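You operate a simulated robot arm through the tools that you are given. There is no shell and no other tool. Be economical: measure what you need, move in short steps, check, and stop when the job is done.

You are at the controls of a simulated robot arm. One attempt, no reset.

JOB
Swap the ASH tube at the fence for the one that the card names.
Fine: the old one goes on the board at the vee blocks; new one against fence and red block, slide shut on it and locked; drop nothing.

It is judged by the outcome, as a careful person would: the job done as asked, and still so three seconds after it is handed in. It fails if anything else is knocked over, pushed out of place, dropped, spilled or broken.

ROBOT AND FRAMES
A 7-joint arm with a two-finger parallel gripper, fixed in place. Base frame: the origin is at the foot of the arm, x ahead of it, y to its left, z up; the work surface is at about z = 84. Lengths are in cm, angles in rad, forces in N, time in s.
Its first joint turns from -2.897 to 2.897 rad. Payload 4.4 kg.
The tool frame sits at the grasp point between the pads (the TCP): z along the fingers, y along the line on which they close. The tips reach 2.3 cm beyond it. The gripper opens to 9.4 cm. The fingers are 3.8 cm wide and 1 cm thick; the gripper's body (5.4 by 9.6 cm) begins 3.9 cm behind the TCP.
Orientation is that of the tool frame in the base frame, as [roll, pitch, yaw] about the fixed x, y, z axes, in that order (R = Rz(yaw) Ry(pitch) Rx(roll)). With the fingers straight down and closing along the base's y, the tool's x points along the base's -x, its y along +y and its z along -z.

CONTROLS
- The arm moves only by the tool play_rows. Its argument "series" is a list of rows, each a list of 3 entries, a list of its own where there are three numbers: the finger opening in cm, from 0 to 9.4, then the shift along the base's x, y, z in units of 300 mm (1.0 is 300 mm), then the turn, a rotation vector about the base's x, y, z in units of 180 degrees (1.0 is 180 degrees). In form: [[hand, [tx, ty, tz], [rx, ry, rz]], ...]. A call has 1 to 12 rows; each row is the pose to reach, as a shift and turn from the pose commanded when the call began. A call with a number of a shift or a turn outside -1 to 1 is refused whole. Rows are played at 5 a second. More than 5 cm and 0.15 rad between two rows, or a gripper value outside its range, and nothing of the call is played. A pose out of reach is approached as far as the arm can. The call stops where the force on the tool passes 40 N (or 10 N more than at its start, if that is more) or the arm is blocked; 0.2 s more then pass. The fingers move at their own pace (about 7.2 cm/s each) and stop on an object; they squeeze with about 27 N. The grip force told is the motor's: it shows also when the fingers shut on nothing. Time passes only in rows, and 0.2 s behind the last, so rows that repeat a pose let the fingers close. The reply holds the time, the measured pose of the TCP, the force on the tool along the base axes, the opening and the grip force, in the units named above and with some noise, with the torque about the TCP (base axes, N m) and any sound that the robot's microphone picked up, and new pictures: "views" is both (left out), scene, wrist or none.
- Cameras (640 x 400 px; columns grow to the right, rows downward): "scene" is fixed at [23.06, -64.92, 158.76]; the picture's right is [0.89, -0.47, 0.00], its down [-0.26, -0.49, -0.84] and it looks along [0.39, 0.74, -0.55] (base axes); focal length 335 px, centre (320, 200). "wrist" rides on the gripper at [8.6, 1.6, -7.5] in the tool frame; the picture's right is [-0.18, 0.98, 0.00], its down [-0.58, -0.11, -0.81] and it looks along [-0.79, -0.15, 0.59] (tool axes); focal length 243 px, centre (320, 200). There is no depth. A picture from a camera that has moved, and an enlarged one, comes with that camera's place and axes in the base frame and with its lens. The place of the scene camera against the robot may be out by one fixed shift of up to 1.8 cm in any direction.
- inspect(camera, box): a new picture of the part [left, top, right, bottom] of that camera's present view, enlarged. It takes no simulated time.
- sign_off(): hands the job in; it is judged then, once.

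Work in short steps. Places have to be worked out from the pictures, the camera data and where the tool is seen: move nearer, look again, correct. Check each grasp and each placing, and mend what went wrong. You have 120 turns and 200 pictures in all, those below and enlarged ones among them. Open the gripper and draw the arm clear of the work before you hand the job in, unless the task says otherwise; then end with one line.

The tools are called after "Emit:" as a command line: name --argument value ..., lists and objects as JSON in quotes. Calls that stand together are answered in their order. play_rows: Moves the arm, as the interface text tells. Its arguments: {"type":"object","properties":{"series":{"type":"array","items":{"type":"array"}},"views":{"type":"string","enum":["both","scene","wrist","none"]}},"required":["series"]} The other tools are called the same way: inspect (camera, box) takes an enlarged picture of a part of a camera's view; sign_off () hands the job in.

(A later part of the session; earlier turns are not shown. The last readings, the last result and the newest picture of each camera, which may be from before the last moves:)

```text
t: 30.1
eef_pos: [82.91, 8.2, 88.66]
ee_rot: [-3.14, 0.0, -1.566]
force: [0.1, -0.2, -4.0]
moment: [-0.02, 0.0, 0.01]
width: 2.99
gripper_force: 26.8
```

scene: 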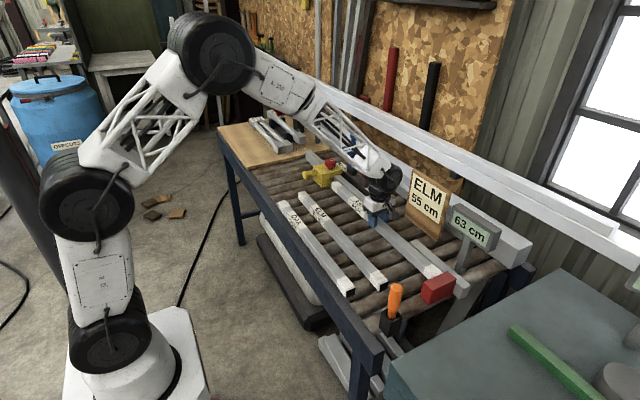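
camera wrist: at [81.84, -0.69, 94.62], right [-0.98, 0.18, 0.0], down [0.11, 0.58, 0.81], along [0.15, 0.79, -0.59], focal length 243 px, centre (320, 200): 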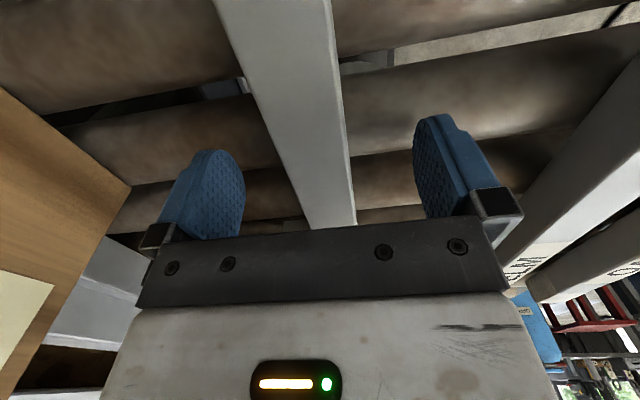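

It weighs about 0.4 kg and is balanced at y≈8.1. The board starts at y≈72, near the arm's reach, so I set the tube back, and re-grip 6 cm towards its −y end to lay it further out.

Emit:
play_rows --series '[[1.0, [0, 0, -0.025], [0, 0, 0]], [1.0, [0, 0, -0.045], [0, 0, 0]], [4.0, [0, 0, -0.045], [0, 0, 0]], [6.0, [0, 0, -0.045], [0, 0, 0]], [6.0, [0, -0.1, -0.045], [0, 0, 0]], [6.0, [0, -0.2, -0.045], [0, 0, 0]], [3.6, [0, -0.2, -0.045], [0, 0, 0]], [1.0, [0, -0.2, -0.045], [0, 0, 0]], [1.0, [0, -0.2, -0.045], [0, 0, 0]], [1.0, [0, -0.2, -0.045], [0, 0, 0]]]' --views "wrist"

```text
t: 32.3
eef_pos: [83.35, 2.22, 87.38]
ee_rot: [-3.14, -0.002, -1.569]
force: [0.9, -2.2, 2.4]
moment: [-0.08, 0.0, 0.17]
width: 3.0
gripper_force: 26.9
camera wrist: at [81.64, -6.52, 94.78], right [-0.98, 0.18, 0.0], down [0.11, 0.58, 0.81], along [0.15, 0.79, -0.59], focal length 243 px, centre (320, 200)
```

wrist: 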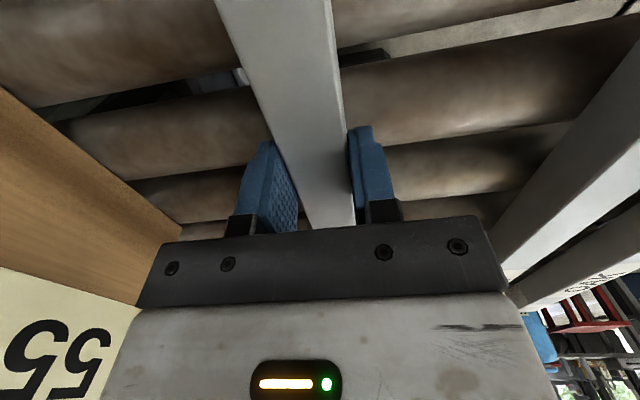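

I lift slowly, easing slightly off the fence, and watch for droop.

Emit:
play_rows --series '[[1.0, [-0.01, 0, 0.02], [0, 0, 0]], [1.0, [-0.02, -0.01, 0.06], [0, 0, 0]], [1.0, [-0.02, -0.01, 0.1], [0, 0, 0]], [1.0, [-0.02, -0.01, 0.1], [0, 0, 0]]]' --views "both"

```text
t: 33.3
eef_pos: [82.46, 1.78, 90.41]
ee_rot: [-3.14, 0.001, -1.569]
force: [0.3, 19.3, -4.3]
moment: [0.14, 0.0, -0.26]
width: 2.98
gripper_force: 27.0
camera wrist: at [80.98, -6.82, 97.66], right [-0.98, 0.18, 0.0], down [0.11, 0.58, 0.81], along [0.15, 0.79, -0.59], focal length 243 px, centre (320, 200)
```

scene: 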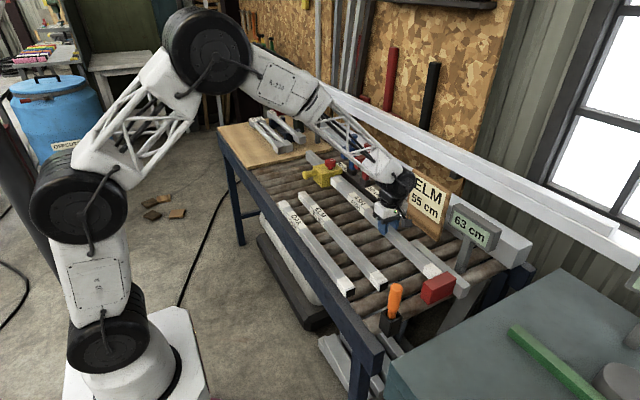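
wrist: 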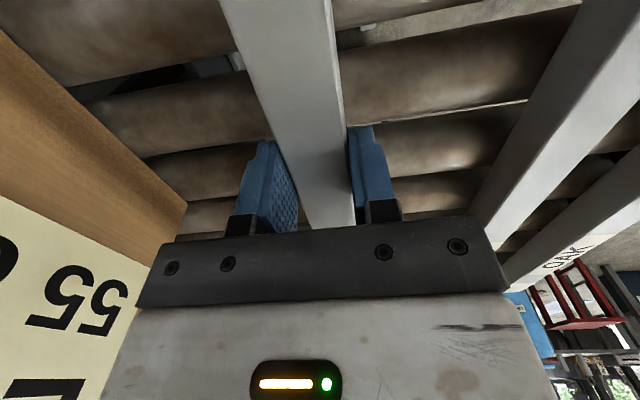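

The −y end presses on the red block (Fy +19), so I ease +y 0.6 cm and then rise.

Emit:
play_rows --series '[[1.0, [0, 0.02, 0.0], [0, 0, 0]], [1.0, [-0.02, 0.02, 0.06], [0, 0, 0]], [1.0, [-0.04, 0.02, 0.14], [0, 0, 0]], [1.0, [-0.06, 0.02, 0.22], [0, 0, 0]], [1.0, [-0.08, 0.02, 0.32], [0, 0, 0]], [1.0, [-0.1, 0.02, 0.42], [0, 0, 0]]]' --views "both"

```text
t: 34.7
eef_pos: [79.55, 2.38, 102.75]
ee_rot: [3.14, 0.001, -1.569]
force: [0.1, -0.5, -5.0]
moment: [-0.26, -0.02, -0.02]
width: 2.99
gripper_force: 27.3
camera wrist: at [77.99, -6.3, 110.23], right [-0.98, 0.18, 0.0], down [0.11, 0.58, 0.81], along [0.15, 0.79, -0.59], focal length 243 px, centre (320, 200)
```

scene: 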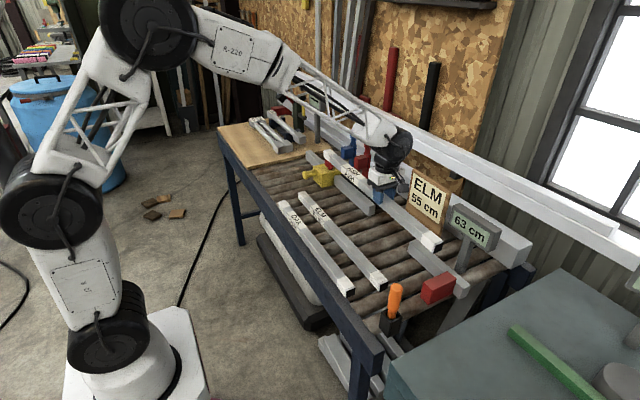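
wrist: 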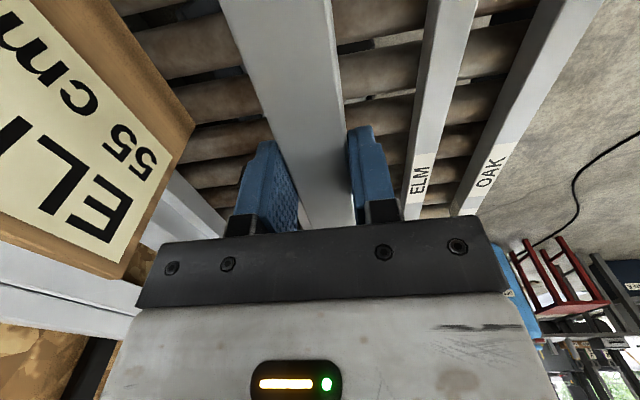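

It holds level (−0.26 N·m, no slip). I carry it at this height towards the board.

Emit:
play_rows --series '[[1.0, [-0.065, 0.12, 0.01], [0, 0, 0]], [1.0, [-0.13, 0.24, 0.01], [0, 0, 0]], [1.0, [-0.195, 0.36, 0.01], [0, 0, 0]], [1.0, [-0.26, 0.48, 0.01], [0, 0, 0]], [1.0, [-0.325, 0.6, 0.01], [0, 0, 0]], [1.0, [-0.39, 0.72, 0.01], [0, 0, 0]], [1.0, [-0.455, 0.84, 0.01], [0, 0, 0]], [1.0, [-0.517, 0.96, 0.01], [0, 0, 0]]]' --views "wrist"

Emit:
play_rows --series '[[1.0, [0, 0.12, 0], [0, 0, 0]], [1.0, [0, 0.24, 0], [0, 0, 0]], [1.0, [0, 0.36, 0], [0, 0, 0]], [1.0, [0, 0.48, 0], [0, 0, 0]], [1.0, [0, 0.6, 0], [0, 0, 0]], [1.0, [0, 0.7, 0], [0, 0, 0]]]' --views "both"

Emit:
inspect --camera "scene" --box '[190, 70, 350, 190]'

```text
t: 36.5
eef_pos: [63.93, 31.28, 102.97]
ee_rot: [-3.139, -0.001, -1.567]
force: [-0.8, 0.0, -3.3]
moment: [-0.25, -0.02, -0.03]
width: 3.0
gripper_force: 26.6
camera wrist: at [62.31, 22.62, 110.36], right [-0.98, 0.18, 0.0], down [0.11, 0.58, 0.81], along [0.15, 0.79, -0.59], focal length 243 px, centre (320, 200)
```

wrist: 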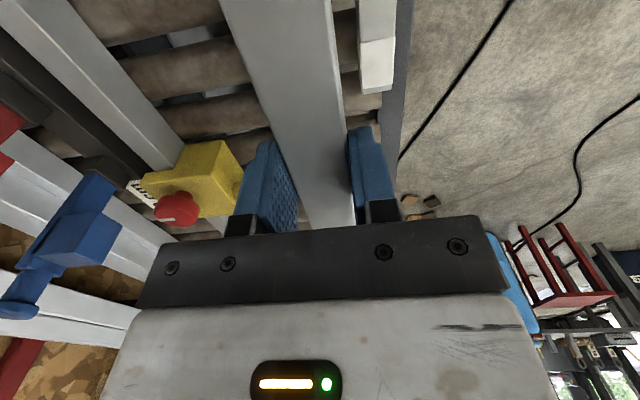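

```text
t: 37.9
eef_pos: [63.83, 51.96, 103.07]
ee_rot: [-3.141, 0.001, -1.567]
force: [-0.1, 0.2, -4.0]
moment: [-0.21, 0.0, -0.01]
width: 3.0
gripper_force: 26.9
camera wrist: at [62.36, 43.37, 110.49], right [-0.98, 0.18, 0.0], down [0.11, 0.58, 0.81], along [0.15, 0.79, -0.59], focal length 243 px, centre (320, 200)
```

scene: 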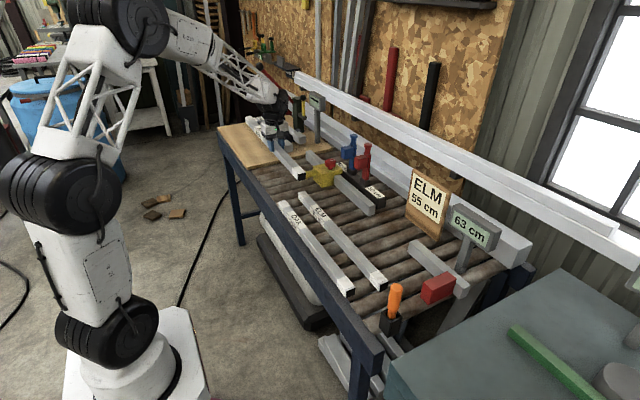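
wrist: 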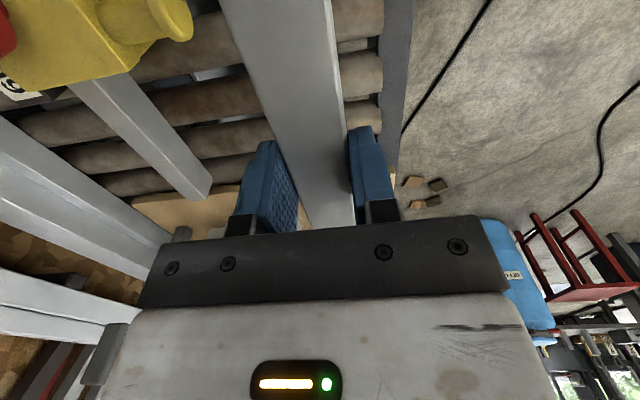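

```text
3.33 times, centred on (270, 130) of scene
camera zoom: at [23.06, -64.92, 158.76], right [0.89, -0.47, 0.0], down [-0.26, -0.49, -0.84], along [0.39, 0.74, -0.55], focal length 1116 px, centre (487, 433)
```

zoom: 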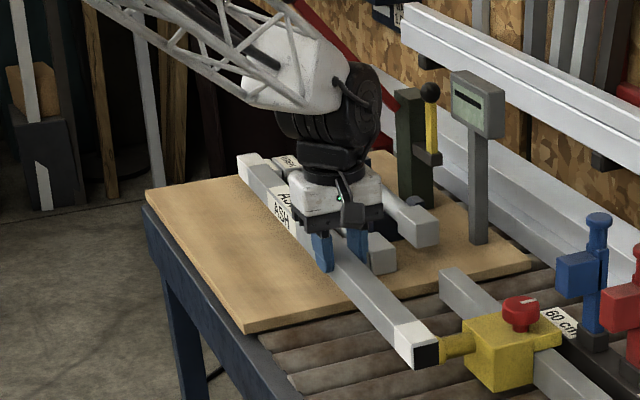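

The tube is in line over the strip left of the FERN tube. I continue to y≈73 and look.

Emit:
play_rows --series '[[1.0, [0, 0.14, 0], [0, 0, 0]], [1.0, [0, 0.28, 0], [0, 0, 0]], [1.0, [0, 0.42, -0.01], [0, 0, 0]], [1.0, [0, 0.56, -0.05], [0, 0, 0]], [1.0, [0, 0.7, -0.1], [0, 0, 0]]]' --views "both"

Emit:
inspect --camera "scene" --box '[190, 70, 350, 190]'

```text
t: 39.1
eef_pos: [63.7, 73.25, 100.39]
ee_rot: [-3.14, 0.003, -1.568]
force: [0.5, 0.3, -2.5]
moment: [-0.2, 0.0, -0.01]
width: 2.99
gripper_force: 26.8
camera wrist: at [62.18, 64.55, 107.68], right [-0.98, 0.18, 0.0], down [0.11, 0.58, 0.81], along [0.15, 0.79, -0.59], focal length 243 px, centre (320, 200)
```

scene: 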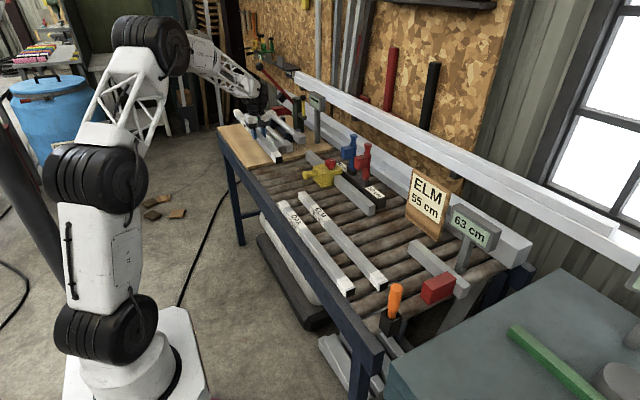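
wrist: 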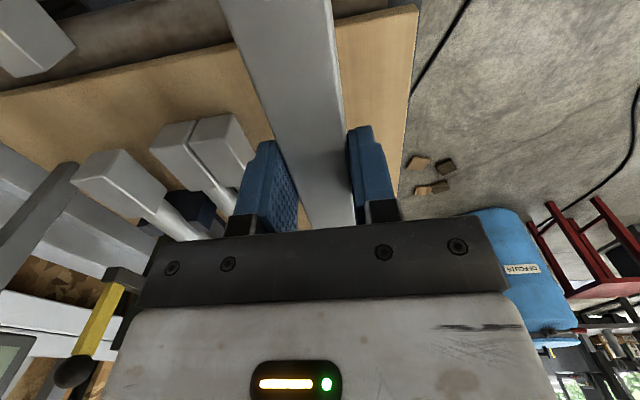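

```text
3.33 times, centred on (270, 130) of scene
camera zoom: at [23.06, -64.92, 158.76], right [0.89, -0.47, 0.0], down [-0.26, -0.49, -0.84], along [0.39, 0.74, -0.55], focal length 1116 px, centre (487, 433)
```

zoom: 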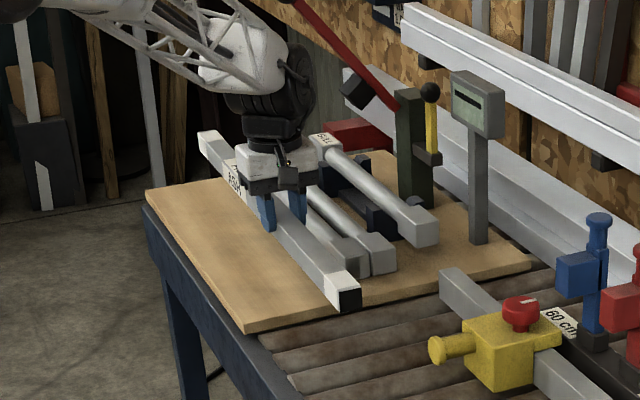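

Clear strip confirmed (board x≥56.6, FERN from ≈73.5). I move to y≈76 and lower to z≈92.

Emit:
play_rows --series '[[1.0, [0, 0.04, -0.08], [0, 0, 0]], [1.0, [0, 0.08, -0.17], [0, 0, 0]], [1.0, [0, 0.09, -0.27], [0, 0, 0]]]' --views "wrist"

Emit:
inspect --camera "scene" --box '[190, 70, 350, 190]'

```text
t: 39.9
eef_pos: [63.81, 75.93, 92.23]
ee_rot: [-3.139, 0.002, -1.567]
force: [0.5, 0.1, -2.8]
moment: [-0.17, 0.01, -0.02]
width: 3.0
gripper_force: 26.7
camera wrist: at [62.29, 67.25, 99.46], right [-0.98, 0.18, 0.0], down [0.11, 0.58, 0.81], along [0.15, 0.79, -0.59], focal length 243 px, centre (320, 200)
```

wrist: 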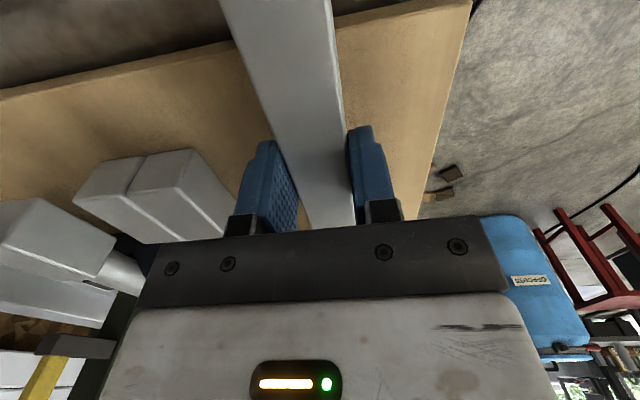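

```text
3.33 times, centred on (270, 130) of scene
camera zoom: at [23.06, -64.92, 158.76], right [0.89, -0.47, 0.0], down [-0.26, -0.49, -0.84], along [0.39, 0.74, -0.55], focal length 1116 px, centre (487, 433)
```

zoom: 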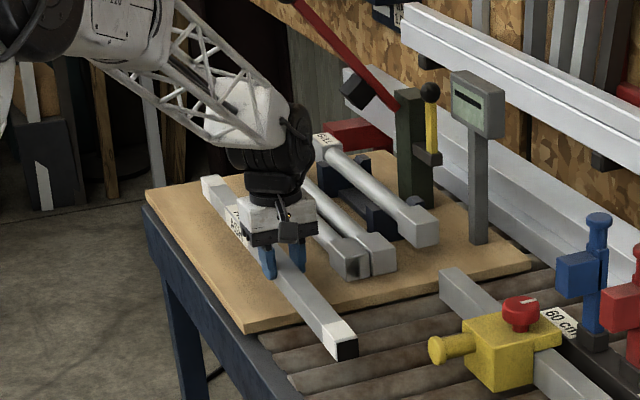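

I test reaching a few cm further out while lowering.

Emit:
play_rows --series '[[1.0, [0, 0.07, -0.02], [0, 0, 0]], [1.0, [0, 0.14, -0.04], [0, 0, 0]], [1.0, [0, 0.14, -0.06], [0, 0, 0]]]' --views "none"

```text
t: 40.7
eef_pos: [63.91, 80.07, 90.33]
ee_rot: [-3.14, -0.001, -1.567]
force: [-0.4, 0.1, -2.7]
moment: [-0.18, -0.02, 0.02]
width: 2.96
gripper_force: 26.7
```

Reached y=80 fine. I go a little further and then touch down gently.

Emit:
play_rows --series '[[1.0, [0, 0.08, 0], [0, 0, 0]], [1.0, [0, 0.16, 0], [0, 0, 0]], [1.0, [0, 0.2, 0], [0, 0, 0]]]' --views "none"

```text
t: 41.5
eef_pos: [64.04, 86.13, 90.3]
ee_rot: [-3.141, -0.001, -1.569]
force: [-0.3, -0.2, -4.0]
moment: [-0.21, 0.0, 0.01]
width: 2.98
gripper_force: 27.2
```

Emit:
play_rows --series '[[1.0, [0, 0.1, 0], [0, 0, 0]], [1.0, [0, 0.2, 0], [0, 0, 0]], [1.0, [0, 0.3, 0], [0, 0, 0]]]' --views "both"

Emit:
inspect --camera "scene" --box '[190, 70, 350, 190]'

```text
t: 42.3
eef_pos: [63.9, 94.96, 90.33]
ee_rot: [-3.14, -0.001, -1.568]
force: [-0.2, -0.4, -3.5]
moment: [-0.23, 0.02, 0.02]
width: 3.03
gripper_force: 27.0
camera wrist: at [62.38, 86.37, 97.72], right [-0.98, 0.18, 0.0], down [0.11, 0.58, 0.81], along [0.15, 0.79, -0.59], focal length 243 px, centre (320, 200)
```

scene: 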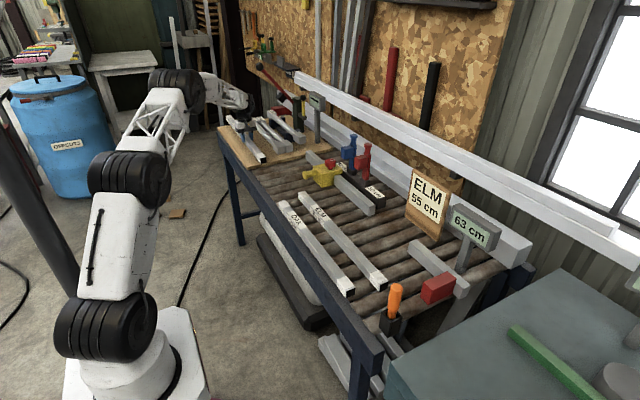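
wrist: 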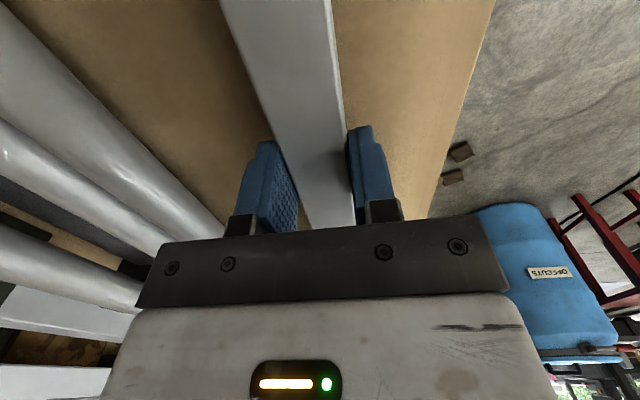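

```text
3.33 times, centred on (270, 130) of scene
camera zoom: at [23.06, -64.92, 158.76], right [0.89, -0.47, 0.0], down [-0.26, -0.49, -0.84], along [0.39, 0.74, -0.55], focal length 1116 px, centre (487, 433)
```

zoom: 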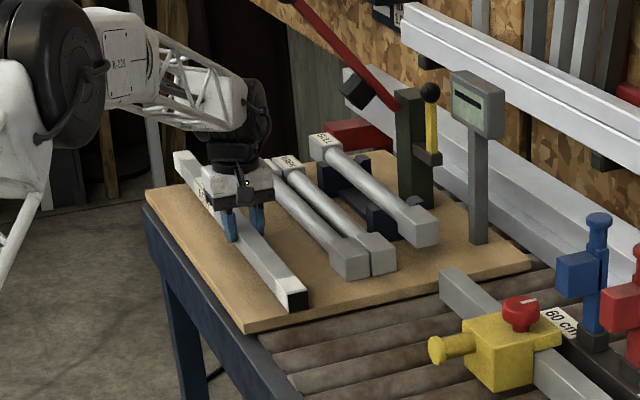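

The whole tube is now over the board (reach is ample). I lower gently until it touches.

Emit:
play_rows --series '[[1.0, [0, 0.01, -0.01], [0, 0, 0]], [1.0, [0, 0.01, -0.02], [0, 0, 0]], [1.0, [0, 0.01, -0.03], [0, 0, 0]], [1.0, [0, 0.01, -0.04], [0, 0, 0]]]' --views "none"

```text
t: 43.3
eef_pos: [63.98, 95.41, 89.21]
ee_rot: [-3.141, 0.002, -1.566]
force: [-1.7, 0.4, 9.3]
moment: [-0.73, 0.22, 0.07]
width: 2.98
gripper_force: 26.8
```

It has touched down (Fz +9). I open gently and look.

Emit:
play_rows --series '[[3.2, [0, 0, 0.0], [0, 0, 0]], [4.0, [0, 0, 0.0], [0, 0, 0]], [6.0, [0, 0, 0.0], [0, 0, 0]], [6.0, [0, 0, 0.1], [0, 0, 0]], [6.0, [0, 0, 0.25], [0, 0, 0]], [6.0, [0, 0, 0.4], [0, 0, 0]]]' --views "both"

Emit:
inspect --camera "scene" --box '[190, 70, 350, 190]'

```text
t: 44.7
eef_pos: [63.89, 95.32, 100.95]
ee_rot: [3.142, -0.001, -1.566]
force: [-0.1, -0.2, -0.7]
moment: [0.01, 0.02, 0.0]
width: 6.01
gripper_force: 0.0
camera wrist: at [62.31, 86.64, 108.38], right [-0.98, 0.18, 0.0], down [0.11, 0.58, 0.81], along [0.15, 0.79, -0.59], focal length 243 px, centre (320, 200)
```

scene: 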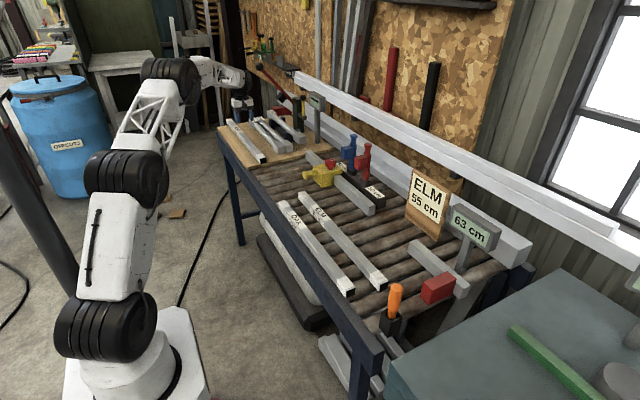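
wrist: 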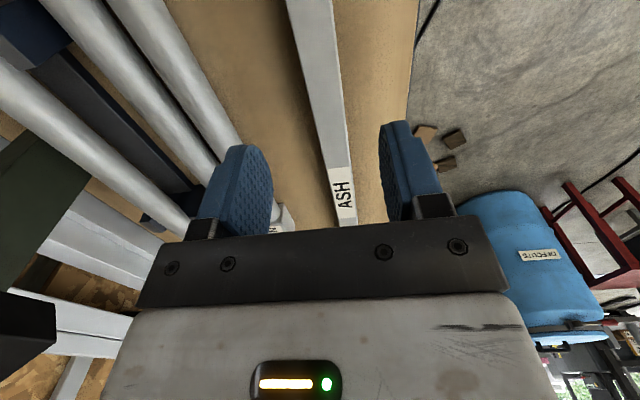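

```text
3.33 times, centred on (270, 130) of scene
camera zoom: at [23.06, -64.92, 158.76], right [0.89, -0.47, 0.0], down [-0.26, -0.49, -0.84], along [0.39, 0.74, -0.55], focal length 1116 px, centre (487, 433)
```

zoom: 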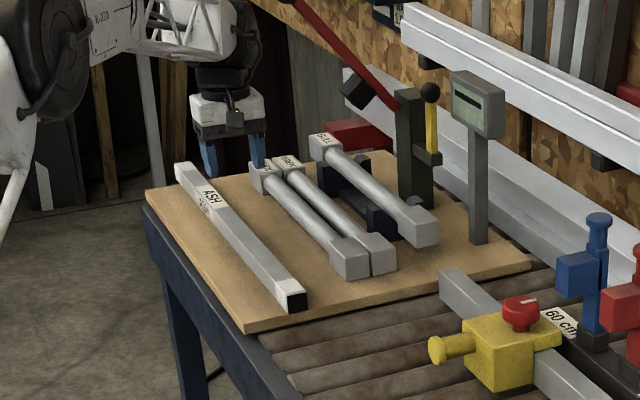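

ASH lies fully on the board, clear of the others. Now I travel back towards ELM.

Emit:
play_rows --series '[[8.0, [0, -0.15, 0.05], [0, 0, 0]], [8.0, [0, -0.3, 0.1], [0, 0, 0]], [8.0, [0, -0.46, 0.1], [0, 0, 0]], [8.0, [0, -0.62, 0.1], [0, 0, 0]], [8.0, [0, -0.78, 0.1], [0, 0, 0]], [8.0, [0, -0.94, 0.1], [0, 0, 0]]]' --views "none"

Emit:
play_rows --series '[[9.4, [0.02, -0.16, 0], [0, 0, 0]], [9.4, [0.05, -0.32, 0], [0, 0, 0]], [9.4, [0.08, -0.48, 0], [0, 0, 0]], [9.4, [0.11, -0.64, 0], [0, 0, 0]], [9.4, [0.14, -0.8, 0], [0, 0, 0]], [9.4, [0.18, -0.95, 0], [0, 0, 0]]]' --views "none"

Emit:
play_rows --series '[[9.4, [0, -0.15, 0], [0, 0, 0]], [9.4, [0, -0.3, 0], [0, 0, 0]], [9.4, [0.0, -0.46, 0], [0, 0, 0]], [9.4, [0.0, -0.62, 0], [0, 0, 0]], [9.4, [0.0, -0.78, 0], [0, 0, 0]], [9.4, [0.0, -0.92, 0], [0, 0, 0]]]' --views "both"

```text
t: 46.1
eef_pos: [63.92, 67.11, 104.11]
ee_rot: [-3.141, 0.002, -1.567]
force: [-0.7, -0.5, -0.3]
moment: [-0.01, 0.02, 0.03]
width: 8.0
gripper_force: 0.1
```

```text
t: 47.5
eef_pos: [69.33, 38.64, 104.13]
ee_rot: [-3.139, 0.002, -1.568]
force: [-0.1, -0.1, 0.0]
moment: [0.01, 0.02, 0.01]
width: 9.41
gripper_force: 0.0
```

```text
t: 48.9
eef_pos: [69.36, 11.17, 104.27]
ee_rot: [-3.14, -0.001, -1.567]
force: [0.4, -0.1, 0.0]
moment: [0.0, -0.04, 0.0]
width: 9.4
gripper_force: 0.1
camera wrist: at [67.83, 2.5, 111.58], right [-0.98, 0.18, 0.0], down [0.11, 0.58, 0.81], along [0.15, 0.79, -0.59], focal length 243 px, centre (320, 200)
```

scene: 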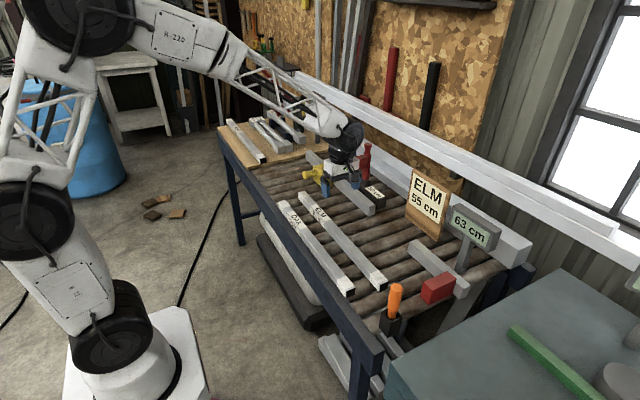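
wrist: 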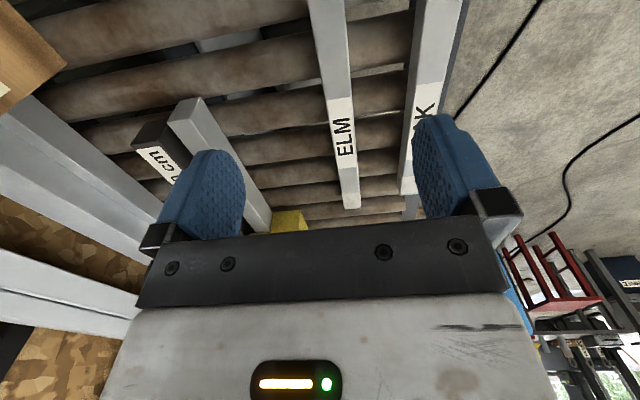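

I zoom to measure ELM's line and end.

Emit:
inspect --camera "wrist" --box '[270, 0, 430, 120]'

Emit:
inspect --camera "wrist" --box '[270, 110, 430, 230]'

```text
3.33 times, centred on (350, 60) of wrist
camera zoom: at [67.83, 2.5, 111.58], right [-0.98, 0.18, 0.0], down [0.11, 0.58, 0.81], along [0.15, 0.79, -0.59], focal length 809 px, centre (220, 667)
```

zoom: 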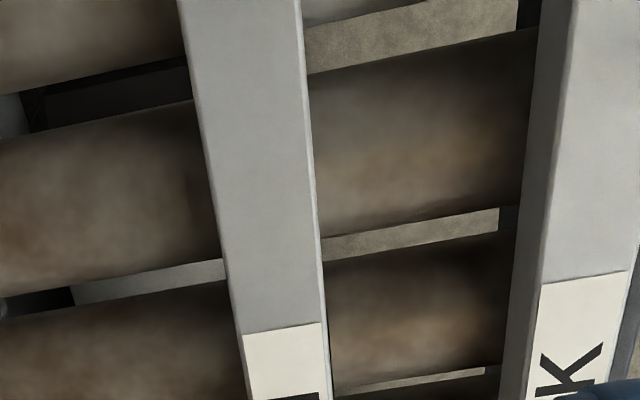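

```text
3.33 times, centred on (350, 170) of wrist
camera zoom: at [67.83, 2.5, 111.58], right [-0.98, 0.18, 0.0], down [0.11, 0.58, 0.81], along [0.15, 0.79, -0.59], focal length 809 px, centre (220, 300)
```

zoom: 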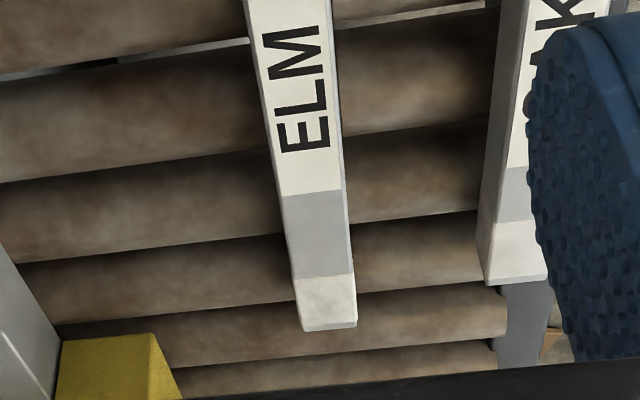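

ELM: x 67.1–70.0 (centre 68.6), end y≈38.8, so middle y≈11.2. I descend on it with a 7 cm opening and close.

Emit:
play_rows --series '[[7.0, [-0.025, 0, -0.15], [0, 0, 0]], [7.0, [-0.025, 0, -0.3], [0, 0, 0]], [7.0, [-0.025, 0, -0.44], [0, 0, 0]], [7.0, [-0.025, 0, -0.565], [0, 0, 0]], [4.0, [-0.025, 0, -0.565], [0, 0, 0]], [2.0, [-0.025, 0, -0.565], [0, 0, 0]], [1.0, [-0.025, 0, -0.565], [0, 0, 0]], [1.0, [-0.025, 0, -0.565], [0, 0, 0]]]' --views "wrist"

```text
t: 50.7
eef_pos: [68.64, 11.03, 87.2]
ee_rot: [-3.141, -0.001, -1.568]
force: [-0.3, -0.7, -0.4]
moment: [-0.02, 0.03, 0.01]
width: 2.97
gripper_force: 27.2
camera wrist: at [67.19, 2.31, 94.53], right [-0.98, 0.18, 0.0], down [0.11, 0.58, 0.81], along [0.15, 0.79, -0.59], focal length 243 px, centre (320, 200)
```

wrist: 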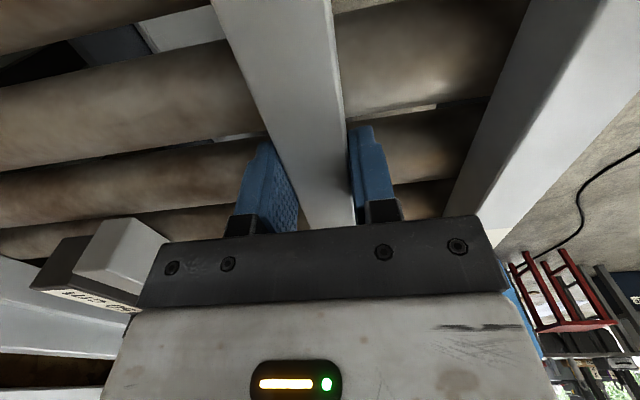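

Gripped (2.97). I lift and check the balance, then carry it over towards the fence.

Emit:
play_rows --series '[[1.0, [0, 0, 0.05], [0, 0, 0]], [1.0, [0, 0, 0.15], [0, 0, 0]], [1.0, [0, 0, 0.27], [0, 0, 0]], [1.0, [0, 0, 0.33], [0, 0, 0]]]' --views "none"

Emit:
play_rows --series '[[1.0, [0.11, -0.03, 0.01], [0, 0, 0]], [1.0, [0.22, -0.06, 0.01], [0, 0, 0]], [1.0, [0.33, -0.08, 0.01], [0, 0, 0]], [1.0, [0.42, -0.1, 0.0], [0, 0, 0]], [1.0, [0.42, -0.1, -0.1], [0, 0, 0]], [1.0, [0.42, -0.1, -0.2], [0, 0, 0]]]' --views "both"

Emit:
inspect --camera "scene" --box '[300, 140, 500, 320]'

```text
t: 51.7
eef_pos: [68.68, 11.03, 97.15]
ee_rot: [3.141, 0.0, -1.567]
force: [-0.9, -0.9, -2.9]
moment: [-0.04, 0.01, -0.02]
width: 2.99
gripper_force: 27.5
```

```text
t: 53.1
eef_pos: [80.92, 7.97, 91.23]
ee_rot: [-3.14, 0.0, -1.568]
force: [0.1, -0.5, -2.3]
moment: [-0.05, 0.01, 0.03]
width: 2.99
gripper_force: 27.3
camera wrist: at [79.42, -0.66, 98.55], right [-0.98, 0.18, 0.0], down [0.1, 0.58, 0.81], along [0.15, 0.79, -0.59], focal length 243 px, centre (320, 200)
```

scene: 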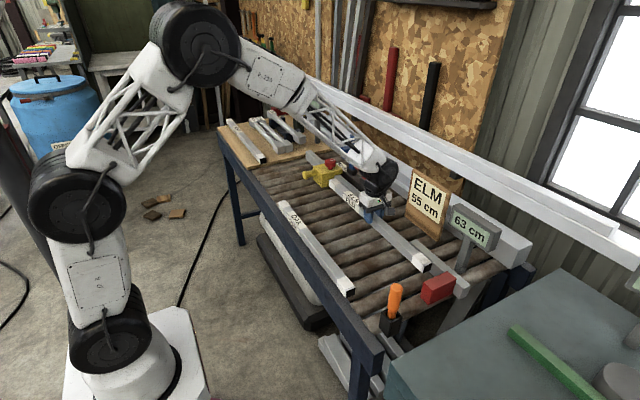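
wrist: 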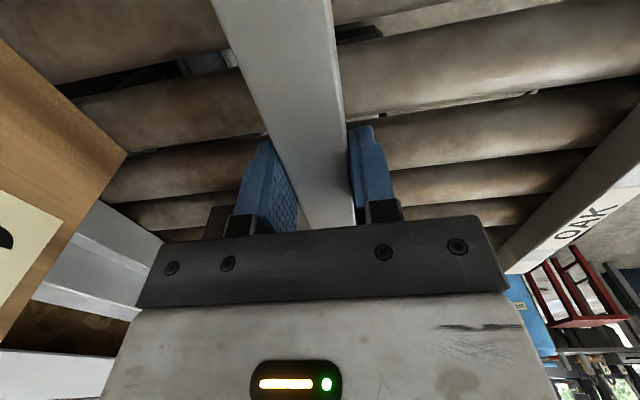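

```text
2.22 times, centred on (400, 230) of scene
camera zoom: at [23.06, -64.92, 158.76], right [0.89, -0.47, 0.0], down [-0.26, -0.49, -0.84], along [0.39, 0.74, -0.55], focal length 744 px, centre (142, 133)
```

zoom: 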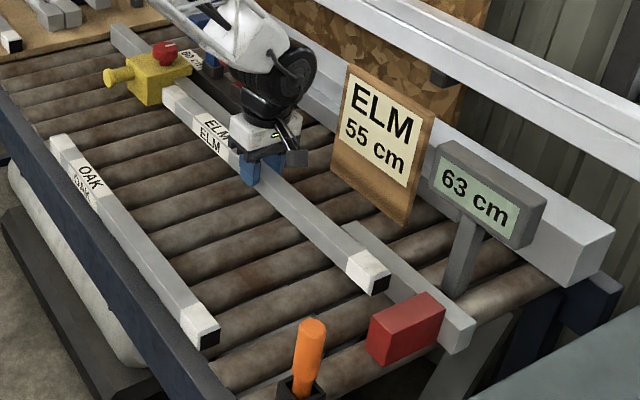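

Lower to just above the rollers, then slide towards the fence feeling for contact.

Emit:
play_rows --series '[[1.0, [0, 0, -0.08], [0, 0, 0]], [1.0, [0, 0, -0.128], [0, 0, 0]], [1.0, [0.03, 0, -0.128], [0, 0, 0]], [1.0, [0.06, 0, -0.128], [0, 0, 0]]]' --views "none"

```text
t: 54.1
eef_pos: [82.91, 8.07, 87.18]
ee_rot: [-3.14, -0.001, -1.569]
force: [0.0, -0.5, -2.6]
moment: [0.05, 0.01, 0.04]
width: 2.97
gripper_force: 26.7
```

Emit:
play_rows --series '[[1.0, [0.005, 0, 0], [0, 0, 0]], [1.0, [0.01, 0, 0], [0, 0, 0]], [1.0, [0.015, 0, 0], [0, 0, 0]]]' --views "none"

```text
t: 54.9
eef_pos: [83.34, 8.13, 87.14]
ee_rot: [-3.14, 0.001, -1.567]
force: [-1.6, -0.5, -2.7]
moment: [-0.12, 0.06, -0.38]
width: 2.99
gripper_force: 27.5
```

Light fence contact. Now along −y towards the red block.

Emit:
play_rows --series '[[1.0, [0, -0.03, 0], [0, 0, 0]], [1.0, [0, -0.06, 0], [0, 0, 0]], [1.0, [0, -0.075, 0], [0, 0, 0]], [1.0, [0, -0.085, 0], [0, 0, 0]]]' --views "none"

```text
t: 55.9
eef_pos: [83.38, 5.69, 87.16]
ee_rot: [-3.139, -0.002, -1.567]
force: [0.1, -0.1, -3.4]
moment: [-0.06, 0.05, 0.01]
width: 2.98
gripper_force: 26.5
```

Emit:
play_rows --series '[[1.0, [0.002, -0.006, 0], [0, 0, 0]], [1.0, [0.004, -0.012, 0], [0, 0, 0]], [1.0, [0.005, -0.018, 0], [0, 0, 0]], [1.0, [0.005, -0.024, 0], [0, 0, 0]]]' --views "scene"

Emit:
inspect --camera "scene" --box '[370, 210, 490, 320]'

```text
t: 56.9
eef_pos: [83.45, 4.86, 87.11]
ee_rot: [3.14, 0.001, -1.566]
force: [-24.9, 10.6, -0.2]
moment: [0.16, 0.32, -0.78]
width: 2.99
gripper_force: 27.5
```

scene: 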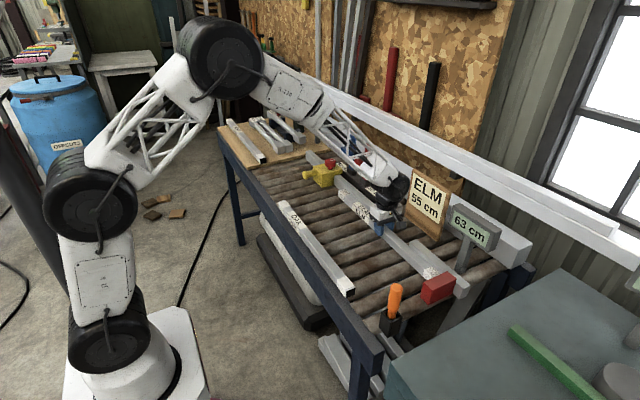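

```text
3.64 times, centred on (430, 265) of scene
camera zoom: at [23.06, -64.92, 158.76], right [0.89, -0.47, 0.0], down [-0.26, -0.49, -0.84], along [0.39, 0.74, -0.55], focal length 1218 px, centre (-80, -36)
```

zoom: 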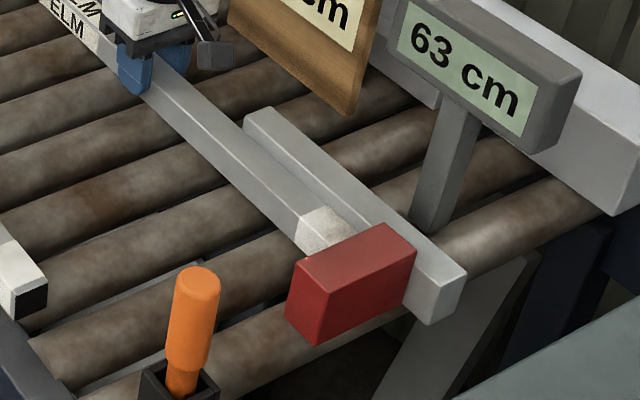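

ELM touches fence (Fx −25) and red block (Fy +11). I release, rise, and turn to view it.

Emit:
play_rows --series '[[1.0, [-0.002, 0, -0.003], [0, 0, 0]], [3.4, [-0.002, 0, -0.003], [0, 0, 0]], [5.0, [-0.002, 0, -0.003], [0, 0, 0]], [5.0, [-0.002, 0, -0.003], [0, 0, 0]], [5.0, [-0.002, 0, 0.1], [0, 0, 0]], [5.0, [-0.002, 0, 0.25], [0, 0, 0]], [5.0, [-0.002, 0, 0.4], [0, 0, 0]]]' --views "both"

Emit:
inspect --camera "scene" --box '[370, 210, 490, 320]'

Emit:
inspect --camera "scene" --box '[290, 130, 400, 230]'

```text
t: 58.5
eef_pos: [83.34, 4.87, 99.29]
ee_rot: [3.141, 0.0, -1.567]
force: [0.5, -0.7, -0.9]
moment: [-0.02, -0.02, -0.02]
width: 5.01
gripper_force: 0.1
camera wrist: at [81.84, -3.9, 106.58], right [-0.98, 0.18, 0.0], down [0.11, 0.58, 0.81], along [0.15, 0.79, -0.59], focal length 243 px, centre (320, 200)
```

scene: 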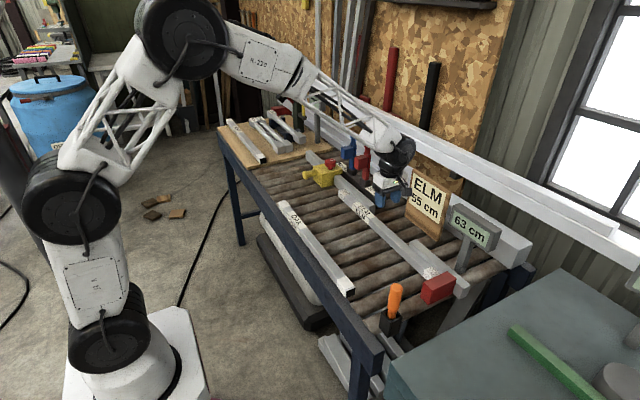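
wrist: 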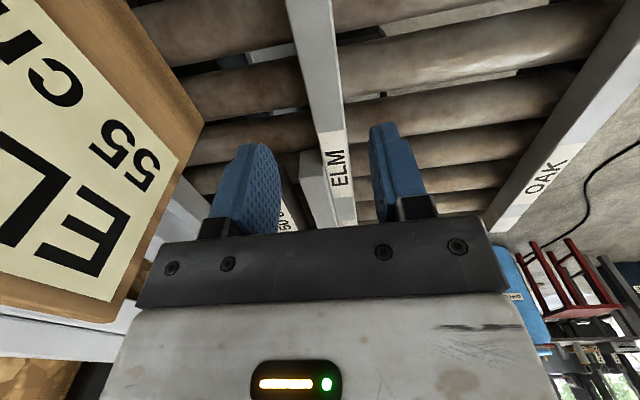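

```text
3.64 times, centred on (430, 265) of scene
camera zoom: at [23.06, -64.92, 158.76], right [0.89, -0.47, 0.0], down [-0.26, -0.49, -0.84], along [0.39, 0.74, -0.55], focal length 1218 px, centre (-80, -36)
```

zoom: 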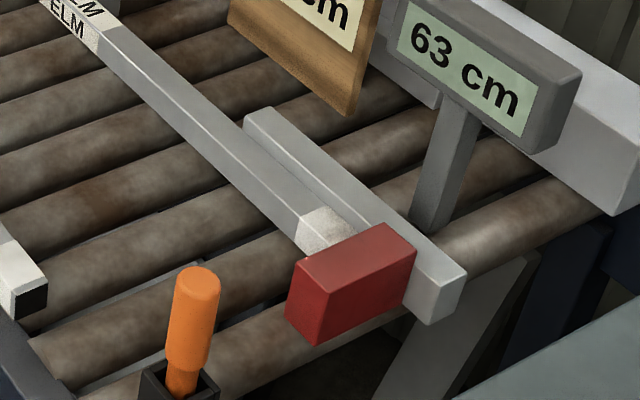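

```text
4.00 times, centred on (345, 180) of scene
camera zoom: at [23.06, -64.92, 158.76], right [0.89, -0.47, 0.0], down [-0.26, -0.49, -0.84], along [0.39, 0.74, -0.55], focal length 1339 px, centre (220, 280)
```

zoom: 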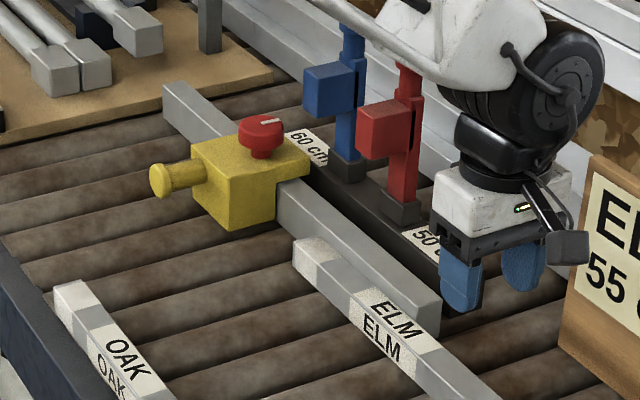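

ELM sits against the red block and fence. Next I return to the slide: rise, turn to yaw≈π+20° on the way.

Emit:
play_rows --series '[[9.4, [-0.06, 0.03, 0.1], [0, 0, -0.043]], [9.4, [-0.12, 0.1, 0.2], [0, 0, -0.086]], [9.4, [-0.18, 0.2, 0.257], [0, 0, -0.129]], [9.4, [-0.22, 0.3, 0.257], [0, 0, -0.172]], [9.4, [-0.25, 0.4, 0.257], [0, 0, -0.215]], [9.4, [-0.25, 0.52, 0.257], [0, 0, -0.258]], [9.4, [-0.25, 0.64, 0.257], [0, 0, -0.301]], [9.4, [-0.25, 0.76, 0.257], [0, 0, -0.344]], [9.4, [-0.25, 0.88, 0.257], [0, 0, -0.388]], [9.4, [-0.25, 0.98, 0.257], [0, 0, -0.388]]]' --views "wrist"

```text
t: 60.7
eef_pos: [75.92, 34.22, 107.07]
ee_rot: [-3.139, 0.0, -2.787]
force: [-0.1, 1.2, 0.1]
moment: [0.0, -0.02, 0.0]
width: 9.4
gripper_force: 0.1
camera wrist: at [67.28, 32.68, 114.45], right [-0.17, 0.99, 0.0], down [0.58, 0.1, 0.81], along [0.8, 0.13, -0.59], focal length 243 px, centre (320, 200)
```

wrist: 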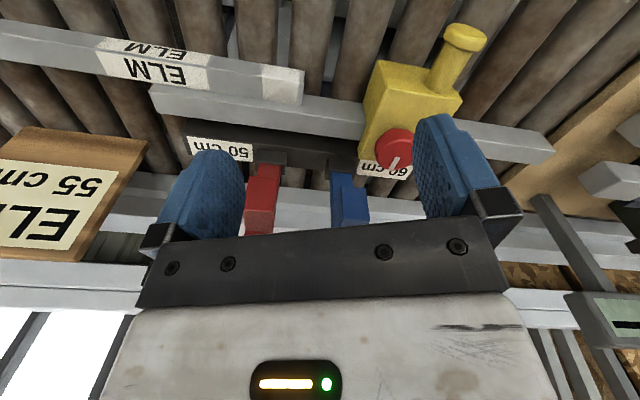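

Emit:
inspect --camera "wrist" --box '[140, 20, 340, 170]'

Emit:
play_rows --series '[[9.4, [0.04, 0.07, -0.03], [0.0145, -0.039, 0]], [9.4, [0.08, 0.14, -0.06], [0.029, -0.078, 0]], [9.4, [0.12, 0.22, -0.1], [0.0435, -0.117, 0]], [9.4, [0.153, 0.293, -0.157], [0.058, -0.156, 0]]]' --views "wrist"

```text
2.67 times, centred on (240, 95) of wrist
camera zoom: at [67.28, 32.68, 114.45], right [-0.17, 0.99, 0.0], down [0.58, 0.1, 0.81], along [0.8, 0.13, -0.59], focal length 647 px, centre (533, 480)
```

zoom: 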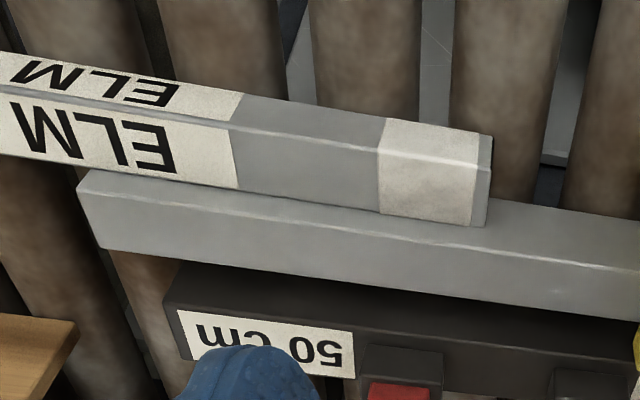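

```text
t: 61.7
eef_pos: [80.58, 42.98, 102.21]
ee_rot: [3.141, 0.526, -2.786]
force: [0.3, 0.7, 0.1]
moment: [0.0, -0.01, 0.0]
width: 9.41
gripper_force: 0.0
camera wrist: at [69.57, 40.6, 104.27], right [-0.19, 0.98, 0.09], down [0.13, -0.07, 0.99], along [0.97, 0.2, -0.11], focal length 243 px, centre (320, 200)
```

wrist: 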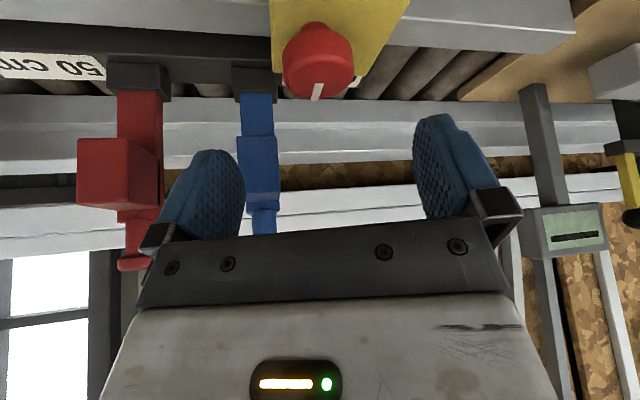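

ELM lies flush on the fence. I now lower onto the knob.

Emit:
play_rows --series '[[9.4, [0.047, 0.018, -0.085], [0, 0, 0]], [9.4, [0.093, 0.036, -0.17], [0, 0, 0]], [9.4, [0.139, 0.054, -0.255], [0, 0, 0]], [9.4, [0.139, 0.054, -0.255], [0, 0, 0]]]' --views "wrist"

```text
t: 62.7
eef_pos: [84.55, 44.65, 94.59]
ee_rot: [-3.139, 0.522, -2.786]
force: [-6.3, -1.7, -4.2]
moment: [0.29, -0.01, -0.39]
width: 9.39
gripper_force: 0.1
camera wrist: at [73.56, 42.15, 96.64], right [-0.19, 0.98, 0.09], down [0.13, -0.07, 0.99], along [0.97, 0.2, -0.12], focal length 243 px, centre (320, 200)
```

wrist: 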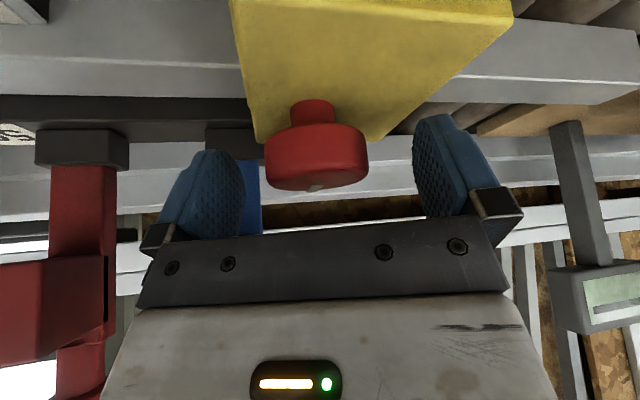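

Slight contact (the open left finger near the blue head); closing draws it away. I close on the knob.

Emit:
play_rows --series '[[7.0, [-0.005, 0, 0], [0, 0, 0]], [5.0, [-0.003, 0, 0], [0, 0, 0]], [3.0, [0.0, 0, 0], [0, 0, 0]], [3.0, [0.0, 0, 0], [0, 0, 0]]]' --views "scene"

Emit:
inspect --camera "scene" --box '[290, 110, 400, 210]'

```text
t: 63.8
eef_pos: [84.53, 44.72, 94.72]
ee_rot: [3.141, 0.525, -2.787]
force: [-13.8, 0.4, 5.7]
moment: [0.33, 0.18, 0.02]
width: 4.75
gripper_force: 44.9
stopped in row 4: the force on the tool passed its limit at 42 N (the readings are from after the stop); the commanded pose is now the measured one
```

scene: 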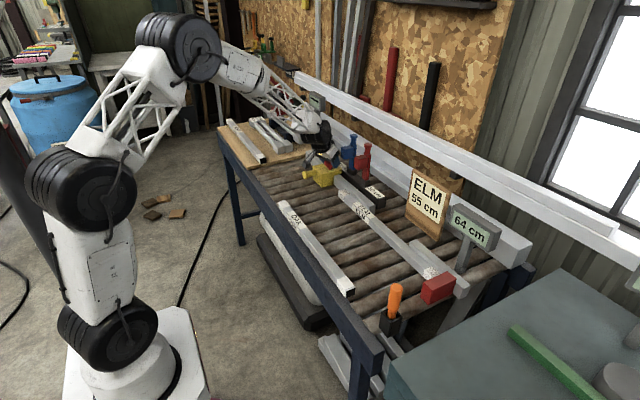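

```text
4.00 times, centred on (345, 160) of scene
camera zoom: at [23.06, -64.92, 158.76], right [0.89, -0.47, 0.0], down [-0.26, -0.49, -0.84], along [0.39, 0.74, -0.55], focal length 1339 px, centre (220, 360)
```

zoom: 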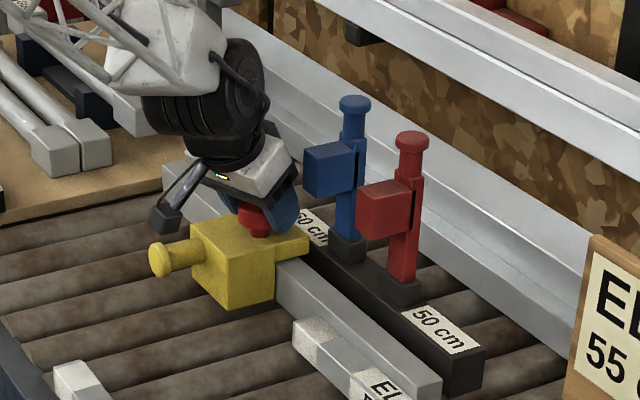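

Gripped. I slide it towards −y, first 7 cm, easing x a little.

Emit:
play_rows --series '[[3.0, [-0.003, -0.02, 0], [0, 0, 0]], [3.0, [-0.003, -0.08, 0], [0, 0, 0]], [3.0, [-0.003, -0.14, 0], [0, 0, 0]], [3.0, [-0.003, -0.2, 0], [0, 0, 0]], [3.0, [-0.003, -0.235, 0], [0, 0, 0]]]' --views "scene"

Emit:
inspect --camera "scene" --box '[290, 110, 400, 210]'

```text
t: 65.0
eef_pos: [84.55, 37.54, 94.63]
ee_rot: [-3.141, 0.523, -2.786]
force: [28.2, 1.5, -0.7]
moment: [0.55, -0.41, 0.03]
width: 4.79
gripper_force: 45.0
```

scene: 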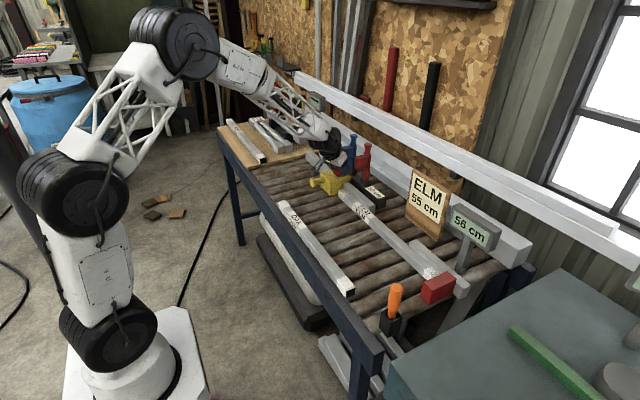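

```text
4.00 times, centred on (345, 160) of scene
camera zoom: at [23.06, -64.92, 158.76], right [0.89, -0.47, 0.0], down [-0.26, -0.49, -0.84], along [0.39, 0.74, -0.55], focal length 1339 px, centre (220, 360)
```

zoom: 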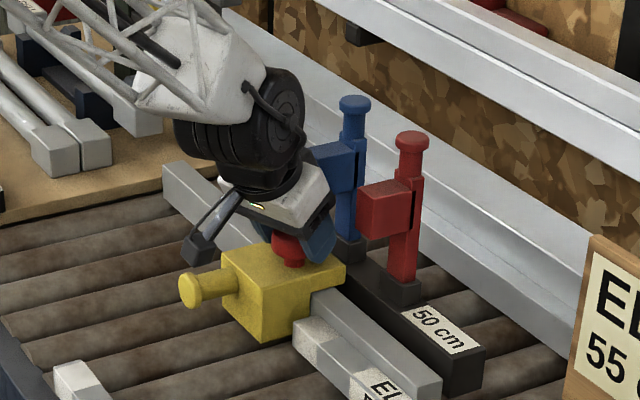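

Display 56 cm; I continue in small steps until the slide meets the tube.

Emit:
play_rows --series '[[3.0, [0.003, -0.01, 0], [0, 0, 0]], [3.0, [0.003, -0.02, 0], [0, 0, 0]], [3.0, [0.003, -0.03, 0], [0, 0, 0]]]' --views "none"

```text
t: 65.8
eef_pos: [84.49, 36.57, 94.58]
ee_rot: [3.141, 0.522, -2.786]
force: [-13.4, 1.0, 14.7]
moment: [0.28, 1.37, 0.03]
width: 4.77
gripper_force: 45.5
```

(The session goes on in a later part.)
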